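You operate a simulated robot arm through the tools that you are given. There is no shell and no other tool. Be economical: measure what you need, move in short steps, check, and stop when the job is done.

The job below is to be done with a simulated robot arm. You get a single attempt, and the scene is never put back.

## Task
Take the purple can and put it on top of the silver casting.

The check looks at the end state, three seconds after you hand in, the way a careful person would. Anything else that was tipped, shoved, dropped, spilled or broken makes it a failure.

## Robot
A 7-joint arm with a two-finger parallel gripper, fixed in place. Base frame: the origin is at the foot of the arm, x ahead of it, y to its left, z up; the work surface is at about z = 0. Lengths are in mm, angles in degrees, forces in N, time in s.
With the tool pointing down near the work surface it reaches from about 220 to 580 mm from the base axis. Its first joint turns from -66.0 to 66.0 degrees. Payload 2.5 kg.
Tool frame: the origin (TCP) lies between the finger pads and is the grasp point; the fingertips stand 23 mm ahead of it; z points along the fingers, y is the line along which they close. The gripper opens to 94 mm. The fingers are 38 mm wide and 10 mm thick; the gripper's body (54 by 96 mm) begins 39 mm behind the TCP.
Orientation is that of the tool frame in the base frame, as [roll, pitch, yaw] about the fixed x, y, z axes, in that order (R = Rz(yaw) Ry(pitch) Rx(roll)). With the fingers straight down and closing along the base's y, the tool's x points along the base's -x, its y along +y and its z along -z.

## Interface
- The arm moves only by the tool servo_tool. Its argument "increments" is text: rows parted by semicolons, each of 5 numbers parted by spaces: the opening, from 0 (shut) to 1 (fully open), then the shift along the tool's x, y, z in units of 250 mm (1.0 is 250 mm), then the turn about the tool's z in units of 45 degrees (1.0 is 45 degrees). In form: fingers tx ty tz twist; .... A call has 1 to 8 rows; each row is the pose to reach, as a shift and turn from the pose commanded when the call began, along the tool's axes at that moment. A call with a number of a shift or a turn outside -1 to 1 is refused whole. Rows are played at 5 a second. More than 50 mm and 8.6 degrees between two rows, or a gripper value outside its range, and nothing of the call is played. A pose out of reach is approached as far as the arm can. The call stops where the force on the tool passes 40 N (or 10 N more than at its start, if that is more) or the arm is blocked; 0.2 s more then pass. Each finger travels about 108 mm/s and halts on what it meets, pressing with about 40 N; the grip force reading is that of the motor and also rises with nothing between the fingers. The clock runs only during rows and for 0.2 s after the last one: add rows that repeat a pose to give the fingers time. The reply holds the time, the measured pose of the TCP, the force on the tool along the base axes, the opening and the grip force, in the units named above and with some noise, and new pictures: "show" is both (left out), scene, wrist or none.
- Cameras (640 x 400 px; columns grow to the right, rows downward): "scene" is fixed at [144.5, -428.2, 525.5]; the picture's right is [0.50, -0.87, 0.00], its down [-0.63, -0.36, -0.68] and it looks along [0.59, 0.34, -0.73] (base axes); focal length 241 px, centre (320, 200). "wrist" rides on the gripper at [-39, 0, -44] in the tool frame; the picture's right is [0.00, -1.00, 0.00], its down [0.97, 0.00, -0.24] and it looks along [0.24, 0.00, 0.97] (tool axes); focal length 218 px, centre (320, 200).
- point_at(camera, pixels): for up to 12 pixels [column, row] of the newest picture of that camera ("zoom" is the newest enlarged one), the place [x, y, z] in the base frame of the surface seen there, good to about 3 mm, but the place of the scene camera against the robot may be out by one fixed shift of up to 18 mm in any direction. The clock stands still meanwhile.
- close_up(camera, box): a new picture of the part [left, top, right, bottom] of that camera's present view, enlarged. The clock stands still meanwhile.
- sign_off(): hands the job in; it is judged then, once.

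Keep the steps short. Do not move on a guess: measure, check each grasp and each placing, and mend mistakes. In all there are 60 turns and 150 pictures (those below and enlarged ones count). Leave the gripper open and the arm clear of the work at the hand-in unless told otherwise, and finish with a single line.

The tools are called after ">>>" as name(argument=value, ...) on one line, values as JSON. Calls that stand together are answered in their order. servo_tool: Moves the arm, as the interface text tells. Its arguments: {"type":"object","properties":{"increments":{"type":"string"},"show":{"type":"string","enum":["both","scene","wrist","none"]}},"required":["increments"]} The other tools are called the same way: point_at (camera, pixels) gives the place of the surface under pixels of a picture; close_up (camera, box) takes an enlarged picture of a part of a camera's view; sign_off () hands the job in.

At the start:

```text
clock: 0.0
tcp_pos: [250.6, -315.4, 360.4]
tcp_rot: [-180.0, 0.0, 180.0]
force: [0.0, -0.4, 1.0]
grip_width: 93.8
grasp_force: 0.1
```

scene: 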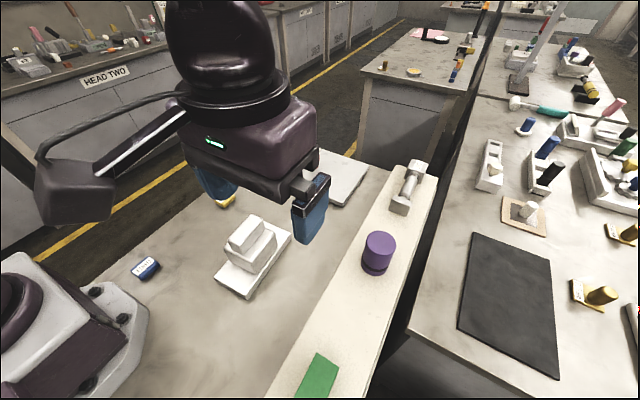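
wrist: 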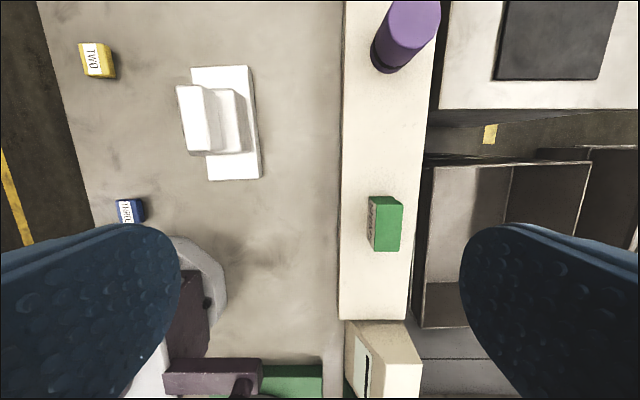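

I see a purple can near (378,253), a silver-grey part near (408,187) and a white stepped block near (253,255). I'll enlarge both areas to tell which is the casting.

>>> close_up(camera="scene", box=[330, 140, 460, 290])

>>> close_up(camera="scene", box=[200, 140, 380, 310])

>>> point_at(camera="scene", pixels=[[380, 240], [376, 270], [416, 165], [408, 187], [402, 205], [378, 300], [320, 370], [250, 230], [255, 245], [230, 280], [345, 180]])

>>> point_at(camera="wrist", pixels=[[415, 15], [385, 60], [385, 120], [385, 225], [200, 120], [230, 110], [245, 75], [220, 170], [300, 150]])

```text
2.67 times, centred on (395, 215) of scene
```

zoom: 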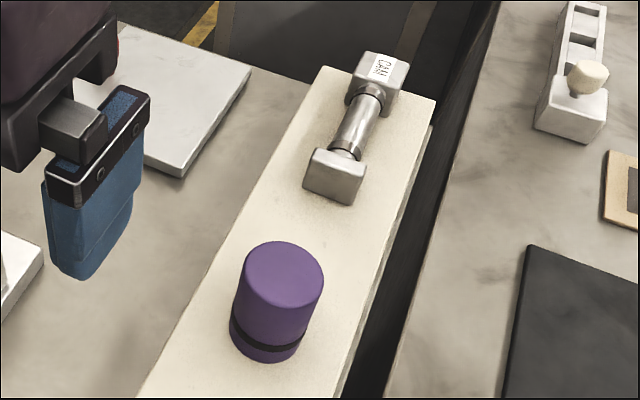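

```text
2.35 times, centred on (290, 225) of scene
```

zoom: 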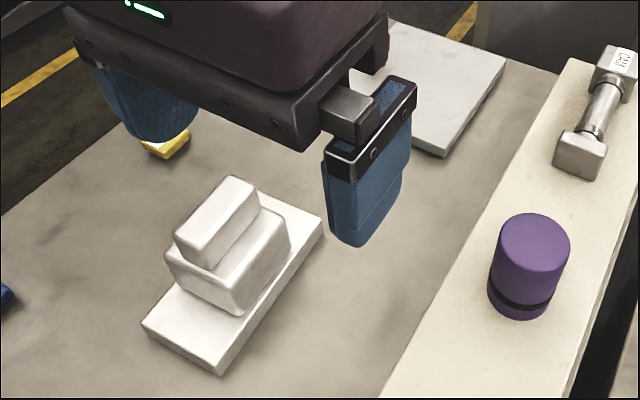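

```text
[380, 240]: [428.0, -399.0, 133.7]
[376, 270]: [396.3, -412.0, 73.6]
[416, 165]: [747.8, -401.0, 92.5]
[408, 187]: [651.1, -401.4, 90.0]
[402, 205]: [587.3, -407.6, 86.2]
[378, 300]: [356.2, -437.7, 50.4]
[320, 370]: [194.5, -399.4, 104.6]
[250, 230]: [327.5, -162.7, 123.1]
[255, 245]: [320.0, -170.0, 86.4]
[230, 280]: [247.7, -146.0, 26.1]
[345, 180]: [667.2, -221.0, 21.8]
```

```text
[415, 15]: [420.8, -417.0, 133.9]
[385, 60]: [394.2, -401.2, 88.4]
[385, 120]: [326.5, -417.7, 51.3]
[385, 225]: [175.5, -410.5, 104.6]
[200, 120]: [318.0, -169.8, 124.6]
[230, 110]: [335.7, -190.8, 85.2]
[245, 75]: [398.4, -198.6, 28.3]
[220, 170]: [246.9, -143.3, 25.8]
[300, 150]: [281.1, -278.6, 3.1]
```

The dumbbell-like grey part carries a label. I'll read the labels and look at the stepped block up close in both views.

>>> close_up(camera="scene", box=[385, 150, 441, 185])

>>> close_up(camera="wrist", box=[60, 30, 300, 230])

>>> close_up(camera="scene", box=[205, 205, 305, 305])

>>> close_up(camera="wrist", box=[340, 0, 450, 80])

```text
11.43 times, centred on (413, 168) of scene
```

zoom: 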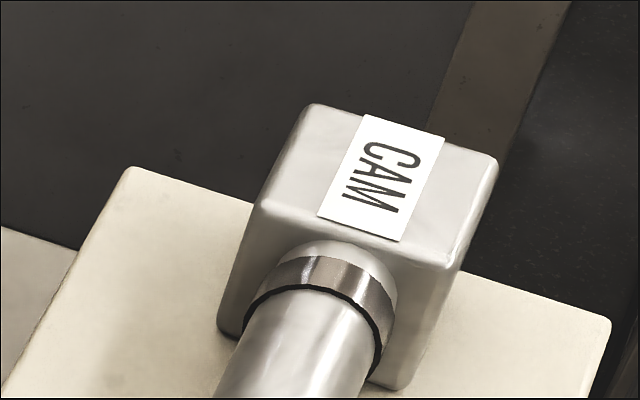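

```text
2.00 times, centred on (180, 130) of wrist
```

zoom: 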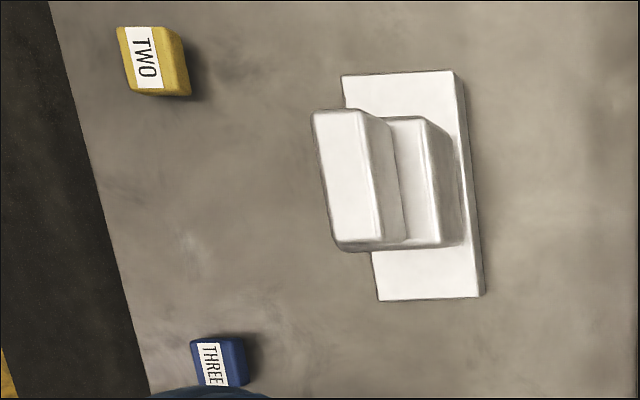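

```text
4.00 times, centred on (255, 255) of scene
```

zoom: 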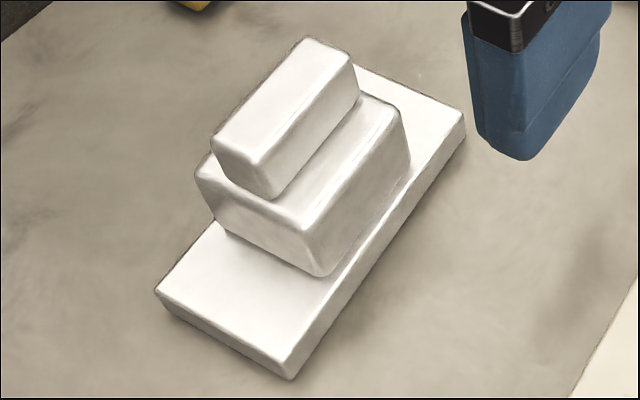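

```text
5.00 times, centred on (395, 40) of wrist
```

zoom: 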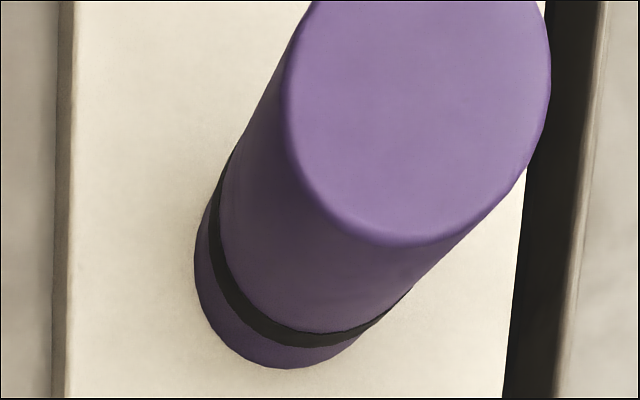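

The labelled dumbbell-like part says CAM and lies about 710 mm out, beyond reach. The stepped metal piece on a plate is the casting. I'll enlarge its top tier in the wrist view so I can measure it.

>>> close_up(camera="wrist", box=[160, 55, 280, 190])

```text
2.96 times, centred on (220, 122) of wrist
```

zoom: 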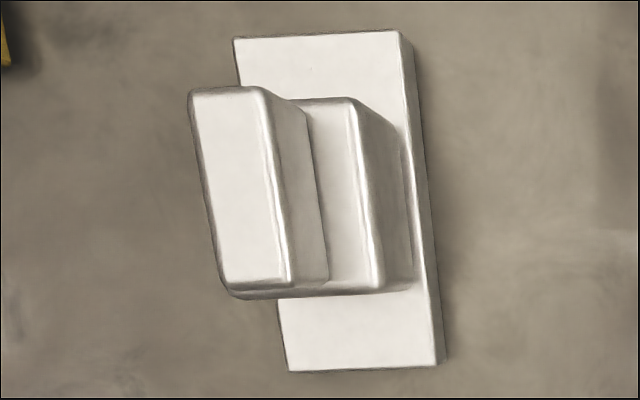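

>>> point_at(camera="zoom", pixels=[[196, 97], [260, 95], [286, 278], [228, 278], [240, 190], [312, 108], [348, 102], [376, 282], [332, 285], [398, 36], [238, 42], [430, 362]])

>>> close_up(camera="scene", box=[345, 215, 415, 290])

```text
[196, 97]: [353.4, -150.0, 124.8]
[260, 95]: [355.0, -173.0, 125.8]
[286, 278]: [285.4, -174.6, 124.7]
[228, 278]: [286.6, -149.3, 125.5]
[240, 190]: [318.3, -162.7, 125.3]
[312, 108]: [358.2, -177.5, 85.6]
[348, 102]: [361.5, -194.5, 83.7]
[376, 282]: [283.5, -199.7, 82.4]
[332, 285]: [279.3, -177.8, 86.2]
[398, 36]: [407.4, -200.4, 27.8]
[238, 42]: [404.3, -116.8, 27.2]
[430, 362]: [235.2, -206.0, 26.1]
```

```text
5.33 times, centred on (380, 252) of scene
```

zoom: 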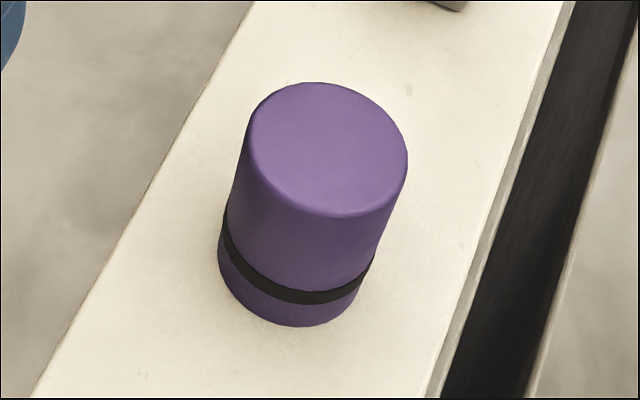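

The casting's top tier is about 72 x 30 mm, centred near (320, -162) at z = 125. Next I'll measure the can's top rim in the enlarged scene picture.

>>> point_at(camera="zoom", pixels=[[328, 148], [256, 130], [402, 165], [310, 88], [340, 207], [290, 100], [380, 200], [300, 320], [150, 300], [430, 330]])

>>> point_at(camera="wrist", pixels=[[390, 20], [435, 20], [412, 45], [415, 20], [385, 72], [378, 50], [347, 60], [428, 90]])

```text
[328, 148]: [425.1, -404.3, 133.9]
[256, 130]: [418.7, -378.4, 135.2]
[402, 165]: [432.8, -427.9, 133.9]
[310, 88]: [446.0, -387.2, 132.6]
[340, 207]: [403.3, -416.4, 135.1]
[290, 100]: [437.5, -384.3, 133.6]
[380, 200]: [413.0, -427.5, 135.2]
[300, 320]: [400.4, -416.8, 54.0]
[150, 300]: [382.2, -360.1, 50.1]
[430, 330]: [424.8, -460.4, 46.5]
```

```text
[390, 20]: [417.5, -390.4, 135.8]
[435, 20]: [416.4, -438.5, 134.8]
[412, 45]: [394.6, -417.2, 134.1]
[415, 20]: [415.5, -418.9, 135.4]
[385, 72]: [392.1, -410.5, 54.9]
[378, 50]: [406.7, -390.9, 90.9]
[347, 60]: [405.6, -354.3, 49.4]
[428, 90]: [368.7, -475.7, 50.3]
```

From the wrist view the can is about 52 mm across, spans z = 50 to 134, and is centred near (418, -414). The scene camera's shift makes its reading differ by about 10 mm. Next I'll move above it at z ≈ 260 for a better look.

>>> servo_tool(increments="1 -0.111 -0.066 0.066 0; 1 -0.222 -0.132 0.133 0; 1 -0.333 -0.198 0.2 0; 1 -0.444 -0.264 0.266 0; 1 -0.555 -0.33 0.333 0; 1 -0.668 -0.394 0.4 0; 1 -0.668 -0.394 0.4 0")

```text
clock: 1.6
tcp_pos: [415.0, -412.2, 259.5]
tcp_rot: [179.9, 0.0, 180.0]
force: [0.1, 1.0, 1.6]
grip_width: 94.1
grasp_force: 0.1
```

scene: 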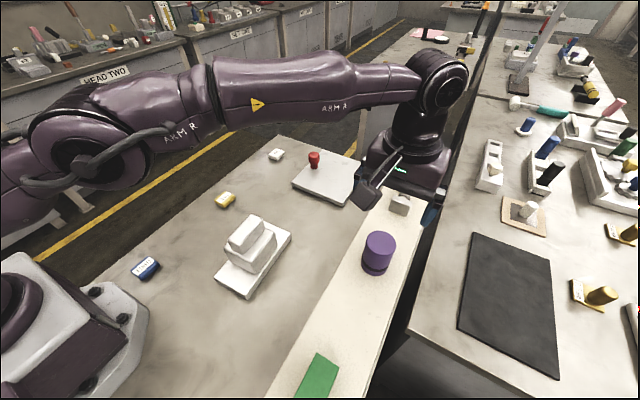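
wrist: 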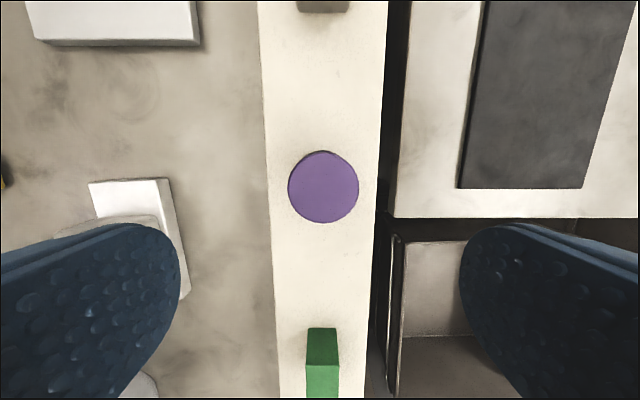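

The can's top is now near (323,187). I'll measure its rim.

>>> point_at(camera="wrist", pixels=[[291, 187], [356, 187], [323, 155], [323, 219], [323, 187], [275, 190], [372, 190], [320, 350]])

```text
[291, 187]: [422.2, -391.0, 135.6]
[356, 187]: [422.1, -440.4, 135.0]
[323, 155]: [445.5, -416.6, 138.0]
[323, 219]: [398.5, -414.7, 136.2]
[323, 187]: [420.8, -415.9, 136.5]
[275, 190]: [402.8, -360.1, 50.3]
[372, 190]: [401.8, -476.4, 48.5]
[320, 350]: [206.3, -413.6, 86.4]
```

The can's centre is (422, -415.7), top at 136, about 52 mm wide. I'll correct sideways and drop to z ≈ 170, with the tips still above the can, then check.

>>> servo_tool(increments="1 -0.022 -0.012 0.09 0; 1 -0.022 -0.012 0.18 0; 1 -0.022 -0.012 0.27 0; 1 -0.022 -0.012 0.36 0; 1 -0.022 -0.012 0.36 0; 1 -0.022 -0.012 0.36 0", show="wrist")

```text
clock: 3.0
tcp_pos: [422.8, -415.6, 169.9]
tcp_rot: [-180.0, 0.0, -179.9]
force: [0.4, 0.1, -0.1]
grip_width: 93.9
grasp_force: 0.1
```

wrist: 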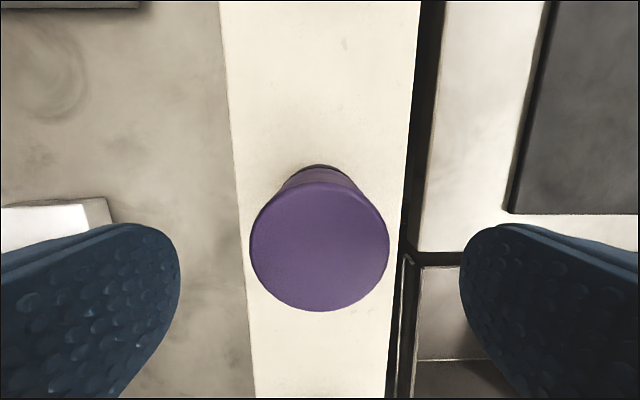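

TCP is at (422.8, -415.6) and the can sits centred between the fingers in the picture. I'll descend to z ≈ 106.

>>> servo_tool(increments="1 0 0 0.085 0; 1 0 0 0.17 0; 1 0 0 0.255 0; 1 0 0 0.255 0", show="wrist")

```text
clock: 4.0
tcp_pos: [421.4, -416.7, 106.3]
tcp_rot: [180.0, -0.1, -180.0]
force: [-0.6, -1.0, -0.2]
grip_width: 94.0
grasp_force: 0.0
```

wrist: 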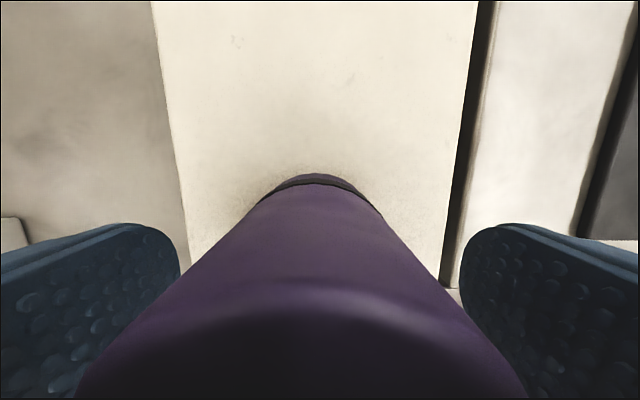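

Pose (421.4, -416.7, 106.3), no contact. Next I'll close on the can without moving the arm.

>>> servo_tool(increments="0.8 0 0 0 0; 0.6 0 0 0 0; 0.45 0 0 0 0; 0.45 0 0 0 0; 0.45 0 0 0 0", show="wrist")

```text
clock: 5.2
tcp_pos: [420.7, -417.0, 107.2]
tcp_rot: [-179.9, 0.1, 179.9]
force: [0.0, 0.3, -0.6]
grip_width: 56.4
grasp_force: 40.0
```

wrist: 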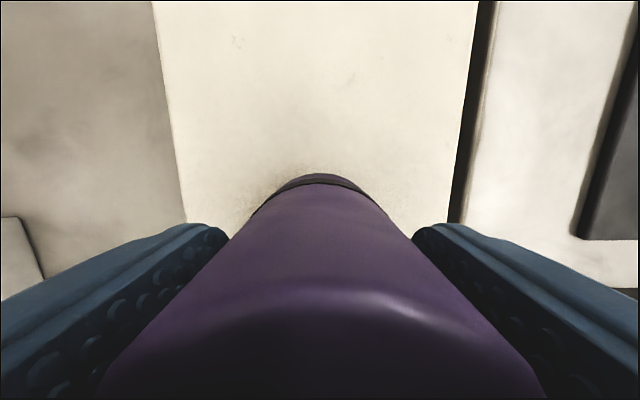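

Held at 56.4 mm with 40 N. I'll lift 40 mm and check that both parts of the can rise together.

>>> servo_tool(increments="0.4 0 0 -0.02 0; 0.4 0 0 -0.06 0; 0.4 0 0 -0.11 0; 0.4 0 0 -0.16 0; 0.4 0 0 -0.16 0")

>>> close_up(camera="scene", box=[330, 170, 450, 290])

```text
clock: 6.4
tcp_pos: [420.9, -416.6, 147.6]
tcp_rot: [-179.9, 0.1, 179.8]
force: [0.0, 0.5, -2.7]
grip_width: 56.4
grasp_force: 40.7
```

scene: 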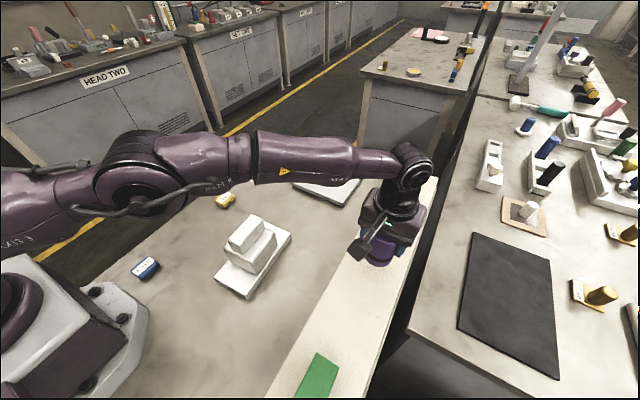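
wrist: 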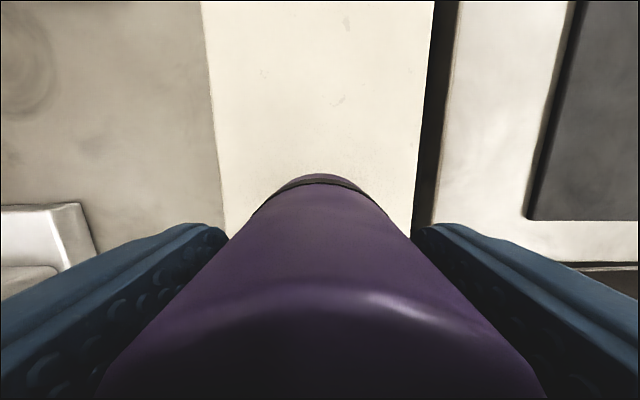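

```text
3.33 times, centred on (390, 230) of scene
```

zoom: 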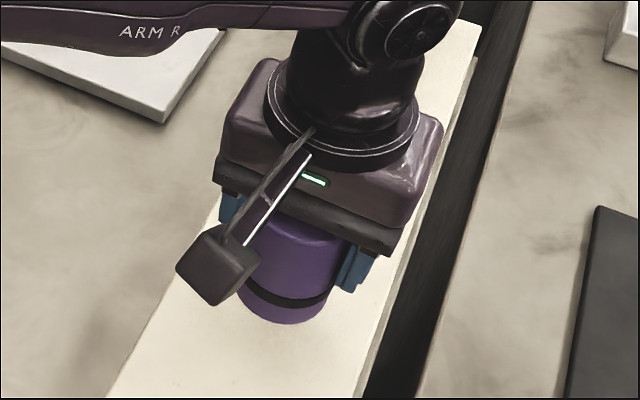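

The can rose whole, with about 2.7 N of weight. A stick with a small block juts from the wrist at zoom (215,265), so I'll measure how low it hangs before moving over the casting.

>>> point_at(camera="zoom", pixels=[[215, 240], [200, 285], [240, 275], [305, 160], [285, 318], [290, 290]])

```text
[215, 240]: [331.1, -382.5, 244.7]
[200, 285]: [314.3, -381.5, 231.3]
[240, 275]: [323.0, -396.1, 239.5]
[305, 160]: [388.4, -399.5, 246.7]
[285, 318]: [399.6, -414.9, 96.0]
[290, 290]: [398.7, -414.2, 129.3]
```

The stick is at z ≈ 235, well above the casting, so it won't interfere. I'll raise to z ≈ 235 and travel part way.

>>> servo_tool(increments="0.4 0 0 -0.12 0; 0.4 0 0 -0.24 0; 0.4 0 0 -0.36 0; 0.4 0.06 0.15 -0.36 0; 0.4 0.12 0.3 -0.36 0; 0.4 0.18 0.45 -0.36 0; 0.4 0.24 0.6 -0.36 0; 0.4 0.24 0.6 -0.36 0", show="wrist")

```text
clock: 8.2
tcp_pos: [363.4, -265.9, 236.7]
tcp_rot: [180.0, 0.0, 179.8]
force: [-0.2, -0.1, -2.0]
grip_width: 56.3
grasp_force: 40.1
```

wrist: 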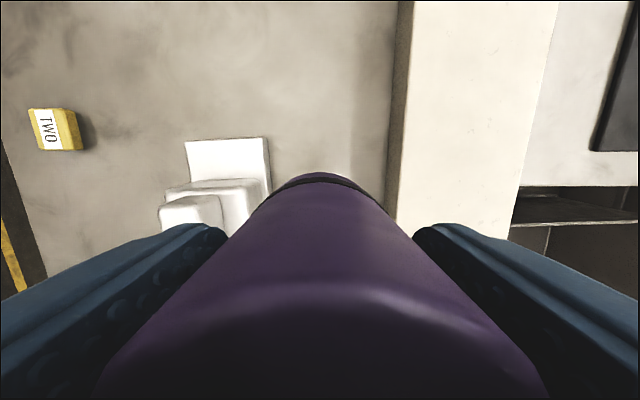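

At (363, -266, 237), grip steady. Continuing to above the casting's top at (319.5, -162).

>>> servo_tool(increments="0.4 0.06 0.14 0 0; 0.4 0.12 0.28 0 0; 0.4 0.176 0.416 0 0; 0.4 0.176 0.416 0 0; 0.4 0.176 0.416 0 0")

>>> close_up(camera="scene", box=[170, 150, 330, 310])

```text
clock: 9.4
tcp_pos: [317.8, -163.8, 237.1]
tcp_rot: [-179.9, 0.0, 179.9]
force: [-0.2, 0.2, -1.7]
grip_width: 56.6
grasp_force: 40.1
```

scene: 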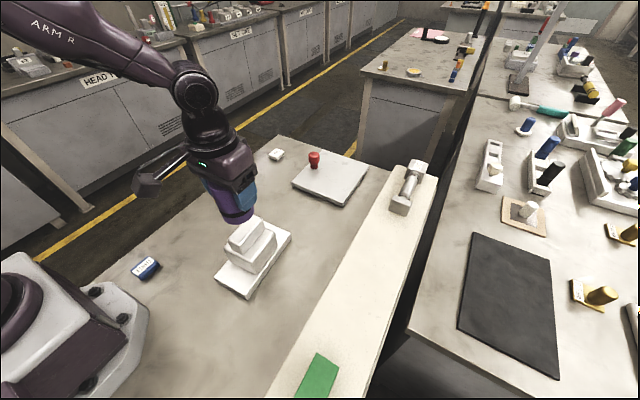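
wrist: 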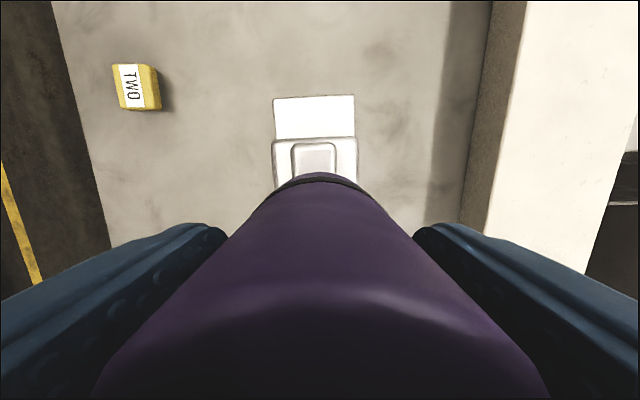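

```text
2.50 times, centred on (250, 230) of scene
```

zoom: 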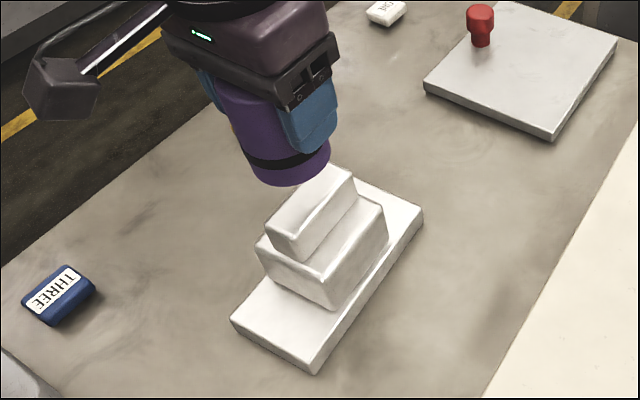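

The top tier shows at columns 292–338 in the wrist view, slightly left of the can's centre (320). I'll measure its edges from here.

>>> close_up(camera="wrist", box=[264, 85, 376, 205])

>>> point_at(camera="wrist", pixels=[[296, 160], [334, 160], [315, 150], [315, 165], [278, 112], [351, 112], [278, 160], [352, 160]])

```text
3.33 times, centred on (320, 145) of wrist
```

zoom: 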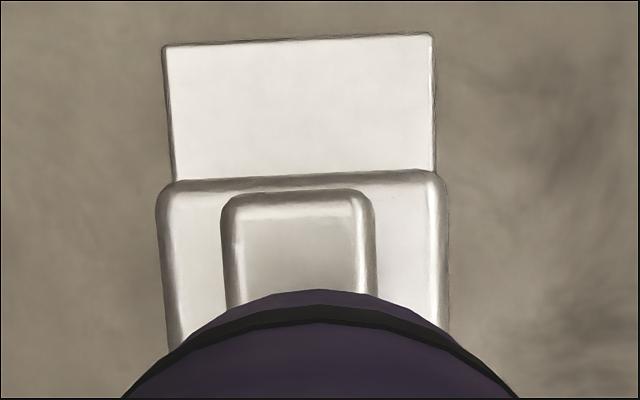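

```text
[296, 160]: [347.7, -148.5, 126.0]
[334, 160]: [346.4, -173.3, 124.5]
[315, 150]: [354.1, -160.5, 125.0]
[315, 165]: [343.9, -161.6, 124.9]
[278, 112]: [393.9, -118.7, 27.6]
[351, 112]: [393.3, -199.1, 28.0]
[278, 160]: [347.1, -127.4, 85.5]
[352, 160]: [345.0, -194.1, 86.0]
```

The tier's centre is (320.5, -161.5). I'll correct by about 2 mm in x and y and lower to z ≈ 191, which leaves about 8 mm of gap.

>>> servo_tool(increments="0.4 -0.008 0.008 0.06 0; 0.4 -0.008 0.008 0.12 0; 0.4 -0.008 0.008 0.184 0; 0.4 -0.008 0.008 0.184 0; 0.4 -0.008 0.008 0.184 0")

>>> close_up(camera="scene", box=[200, 170, 310, 280])

>>> close_up(camera="wrist", box=[264, 85, 376, 205])

```text
clock: 10.6
tcp_pos: [321.0, -160.5, 191.5]
tcp_rot: [-180.0, 0.0, 180.0]
force: [-0.2, -0.6, -2.6]
grip_width: 56.0
grasp_force: 40.0
```

scene: 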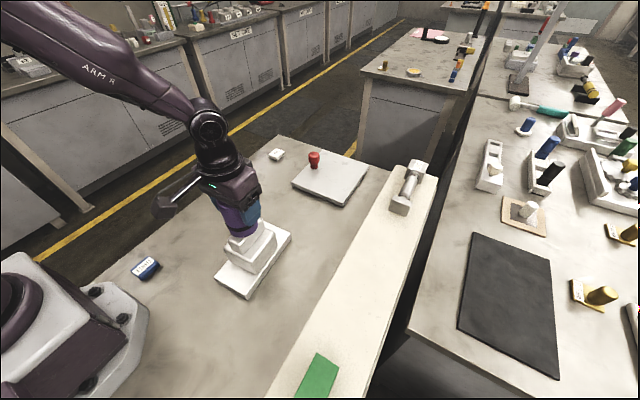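
wrist: 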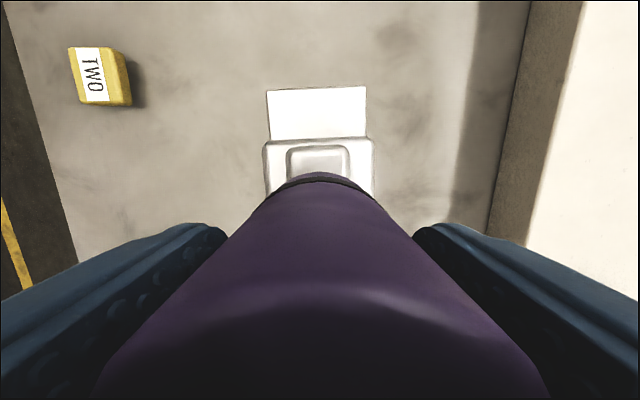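

```text
3.64 times, centred on (255, 225) of scene
```

zoom: 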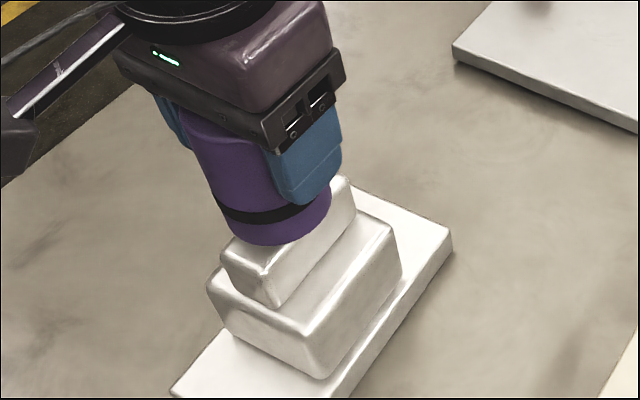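

```text
3.33 times, centred on (320, 145) of wrist
```

zoom: 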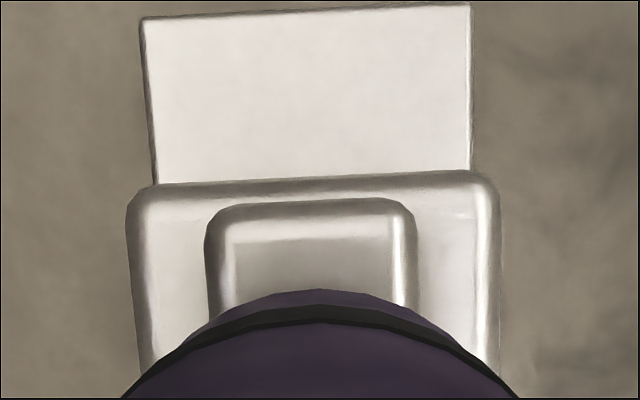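

Extrapolated to the can's axis, the tier is centred within about 1 mm. I'll lower gently by 7 mm and read the force.

>>> servo_tool(increments="0.4 0 0 0.01 0; 0.4 0 0 0.018 0; 0.4 0 0 0.024 0; 0.4 0 0 0.028 0; 0.4 0 0 0.028 0", show="none")

>>> close_up(camera="scene", box=[220, 200, 290, 260])

```text
clock: 11.8
tcp_pos: [317.7, -160.2, 185.1]
tcp_rot: [180.0, 0.0, 179.9]
force: [0.3, 0.6, -2.2]
grip_width: 56.3
grasp_force: 39.7
```

```text
6.67 times, centred on (255, 230) of scene
```

zoom: 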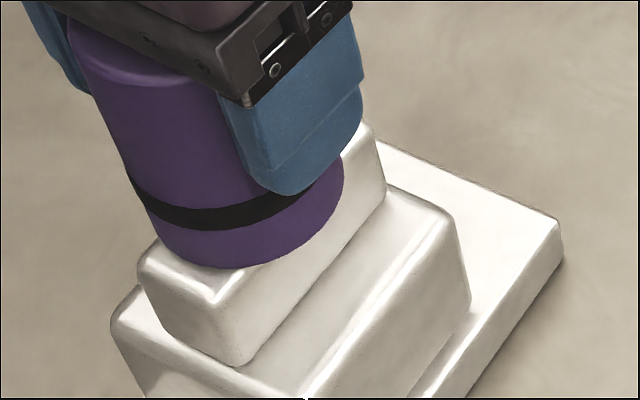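

No contact yet (-2.2 N, the can's weight). I'll keep lowering in 0.75 mm steps.

>>> servo_tool(increments="0.4 0 0 0.003 0; 0.4 0 0 0.006 0; 0.4 0 0 0.006 0; 0.4 0 0 0.006 0", show="none")

```text
clock: 12.8
tcp_pos: [320.3, -159.6, 182.2]
tcp_rot: [-179.9, 0.0, -179.9]
force: [-0.1, -0.6, -2.7]
grip_width: 56.2
grasp_force: 40.0
```

Still -2.7 N, so no contact. Another 1.5 mm.

>>> servo_tool(increments="0.4 0 0 0.003 0; 0.4 0 0 0.006 0; 0.4 0 0 0.006 0; 0.4 0 0 0.006 0", show="none")

```text
clock: 13.8
tcp_pos: [320.4, -160.0, 181.8]
tcp_rot: [-180.0, 0.0, 179.9]
force: [-1.7, 1.3, 3.4]
grip_width: 56.5
grasp_force: 40.0
```

The force rose by about 6 N, so the can rests on the casting, within about 1.5 mm of centre. I'll open slowly.

>>> servo_tool(increments="0.58 0 0 0 0; 0.62 0 0 0 0; 0.68 0 0 0 0; 0.8 0 0 0 0; 1 0 0 0 0; 1 0 0 0 0")

>>> close_up(camera="scene", box=[220, 190, 290, 260])

```text
clock: 15.2
tcp_pos: [320.1, -161.5, 181.5]
tcp_rot: [-180.0, 0.0, 180.0]
force: [0.1, -0.2, 1.3]
grip_width: 93.9
grasp_force: 0.1
```

scene: 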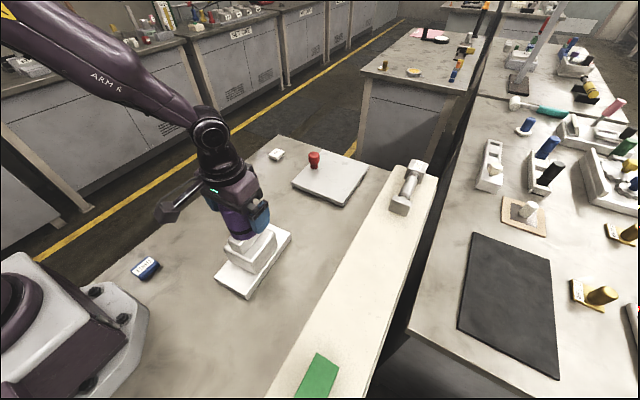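
wrist: 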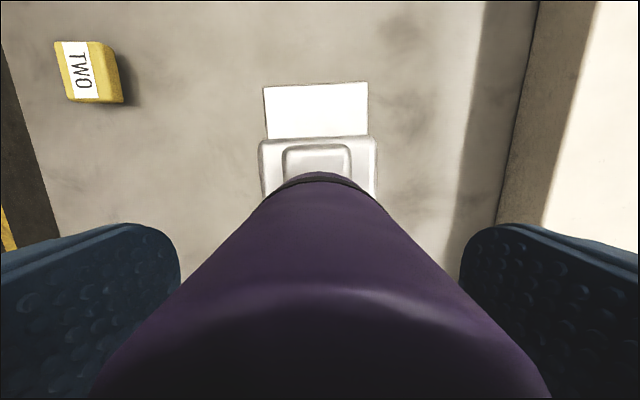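

```text
5.71 times, centred on (255, 225) of scene
```

zoom: 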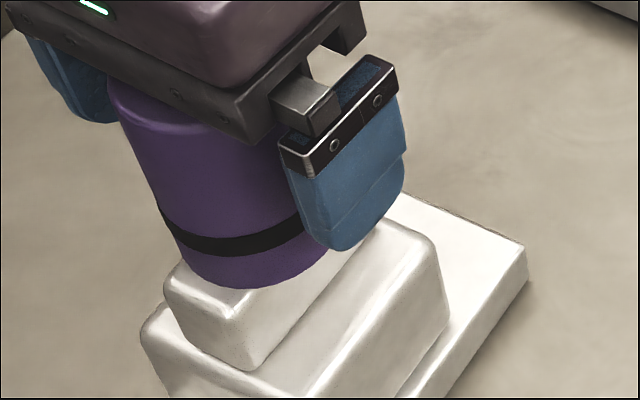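

The fingers are fully open and the can stands upright. I'll rise straight up 150 mm.

>>> servo_tool(increments="1 0 0 -0.04 0; 1 0 0 -0.12 0; 1 0 0 -0.24 0; 1 0 0 -0.36 0; 1 0 0 -0.48 0; 1 0 0 -0.6 0; 1 0 0 -0.6 0")

>>> close_up(camera="scene", box=[190, 170, 310, 310])

```text
clock: 16.8
tcp_pos: [321.1, -160.4, 330.4]
tcp_rot: [180.0, 0.0, 179.9]
force: [0.3, -0.7, -1.0]
grip_width: 94.0
grasp_force: 0.0
```

scene: 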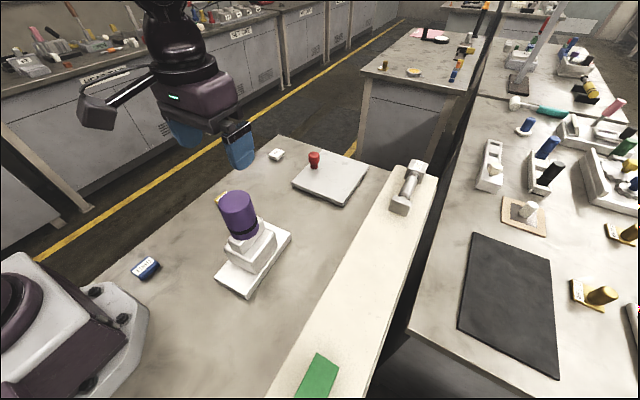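
wrist: 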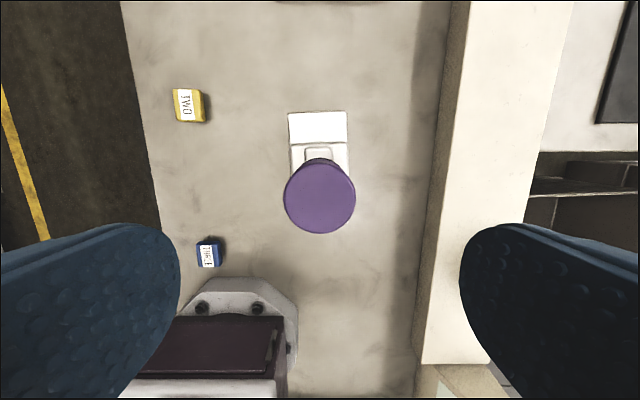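

```text
2.86 times, centred on (250, 240) of scene
```

zoom: 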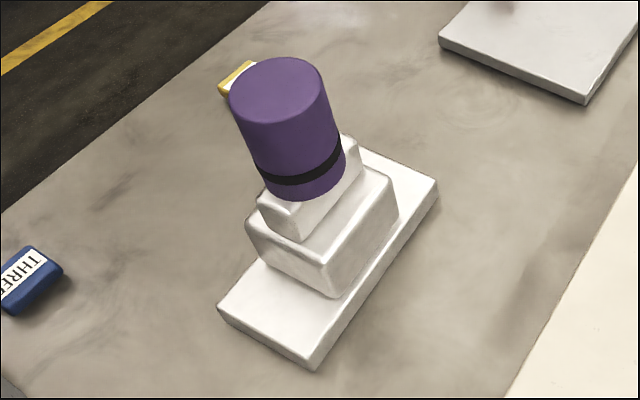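

The can stands alone on the top tier. I'll check that its top is level and centred.

>>> point_at(camera="wrist", pixels=[[288, 198], [351, 198], [320, 170], [320, 229], [320, 198]])

```text
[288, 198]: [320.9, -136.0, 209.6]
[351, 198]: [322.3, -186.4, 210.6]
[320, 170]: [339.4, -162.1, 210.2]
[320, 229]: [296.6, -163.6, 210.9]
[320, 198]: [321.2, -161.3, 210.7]
```

The can's top is level at z ≈ 210 and centred at (321, -161). The gripper is open and clear, and nothing else has moved, so I'm handing in.

>>> sign_off()

```text
The job is handed in.
```

The purple can is standing upright and centred on top of the silver casting, with the gripper open and clear and nothing else disturbed.
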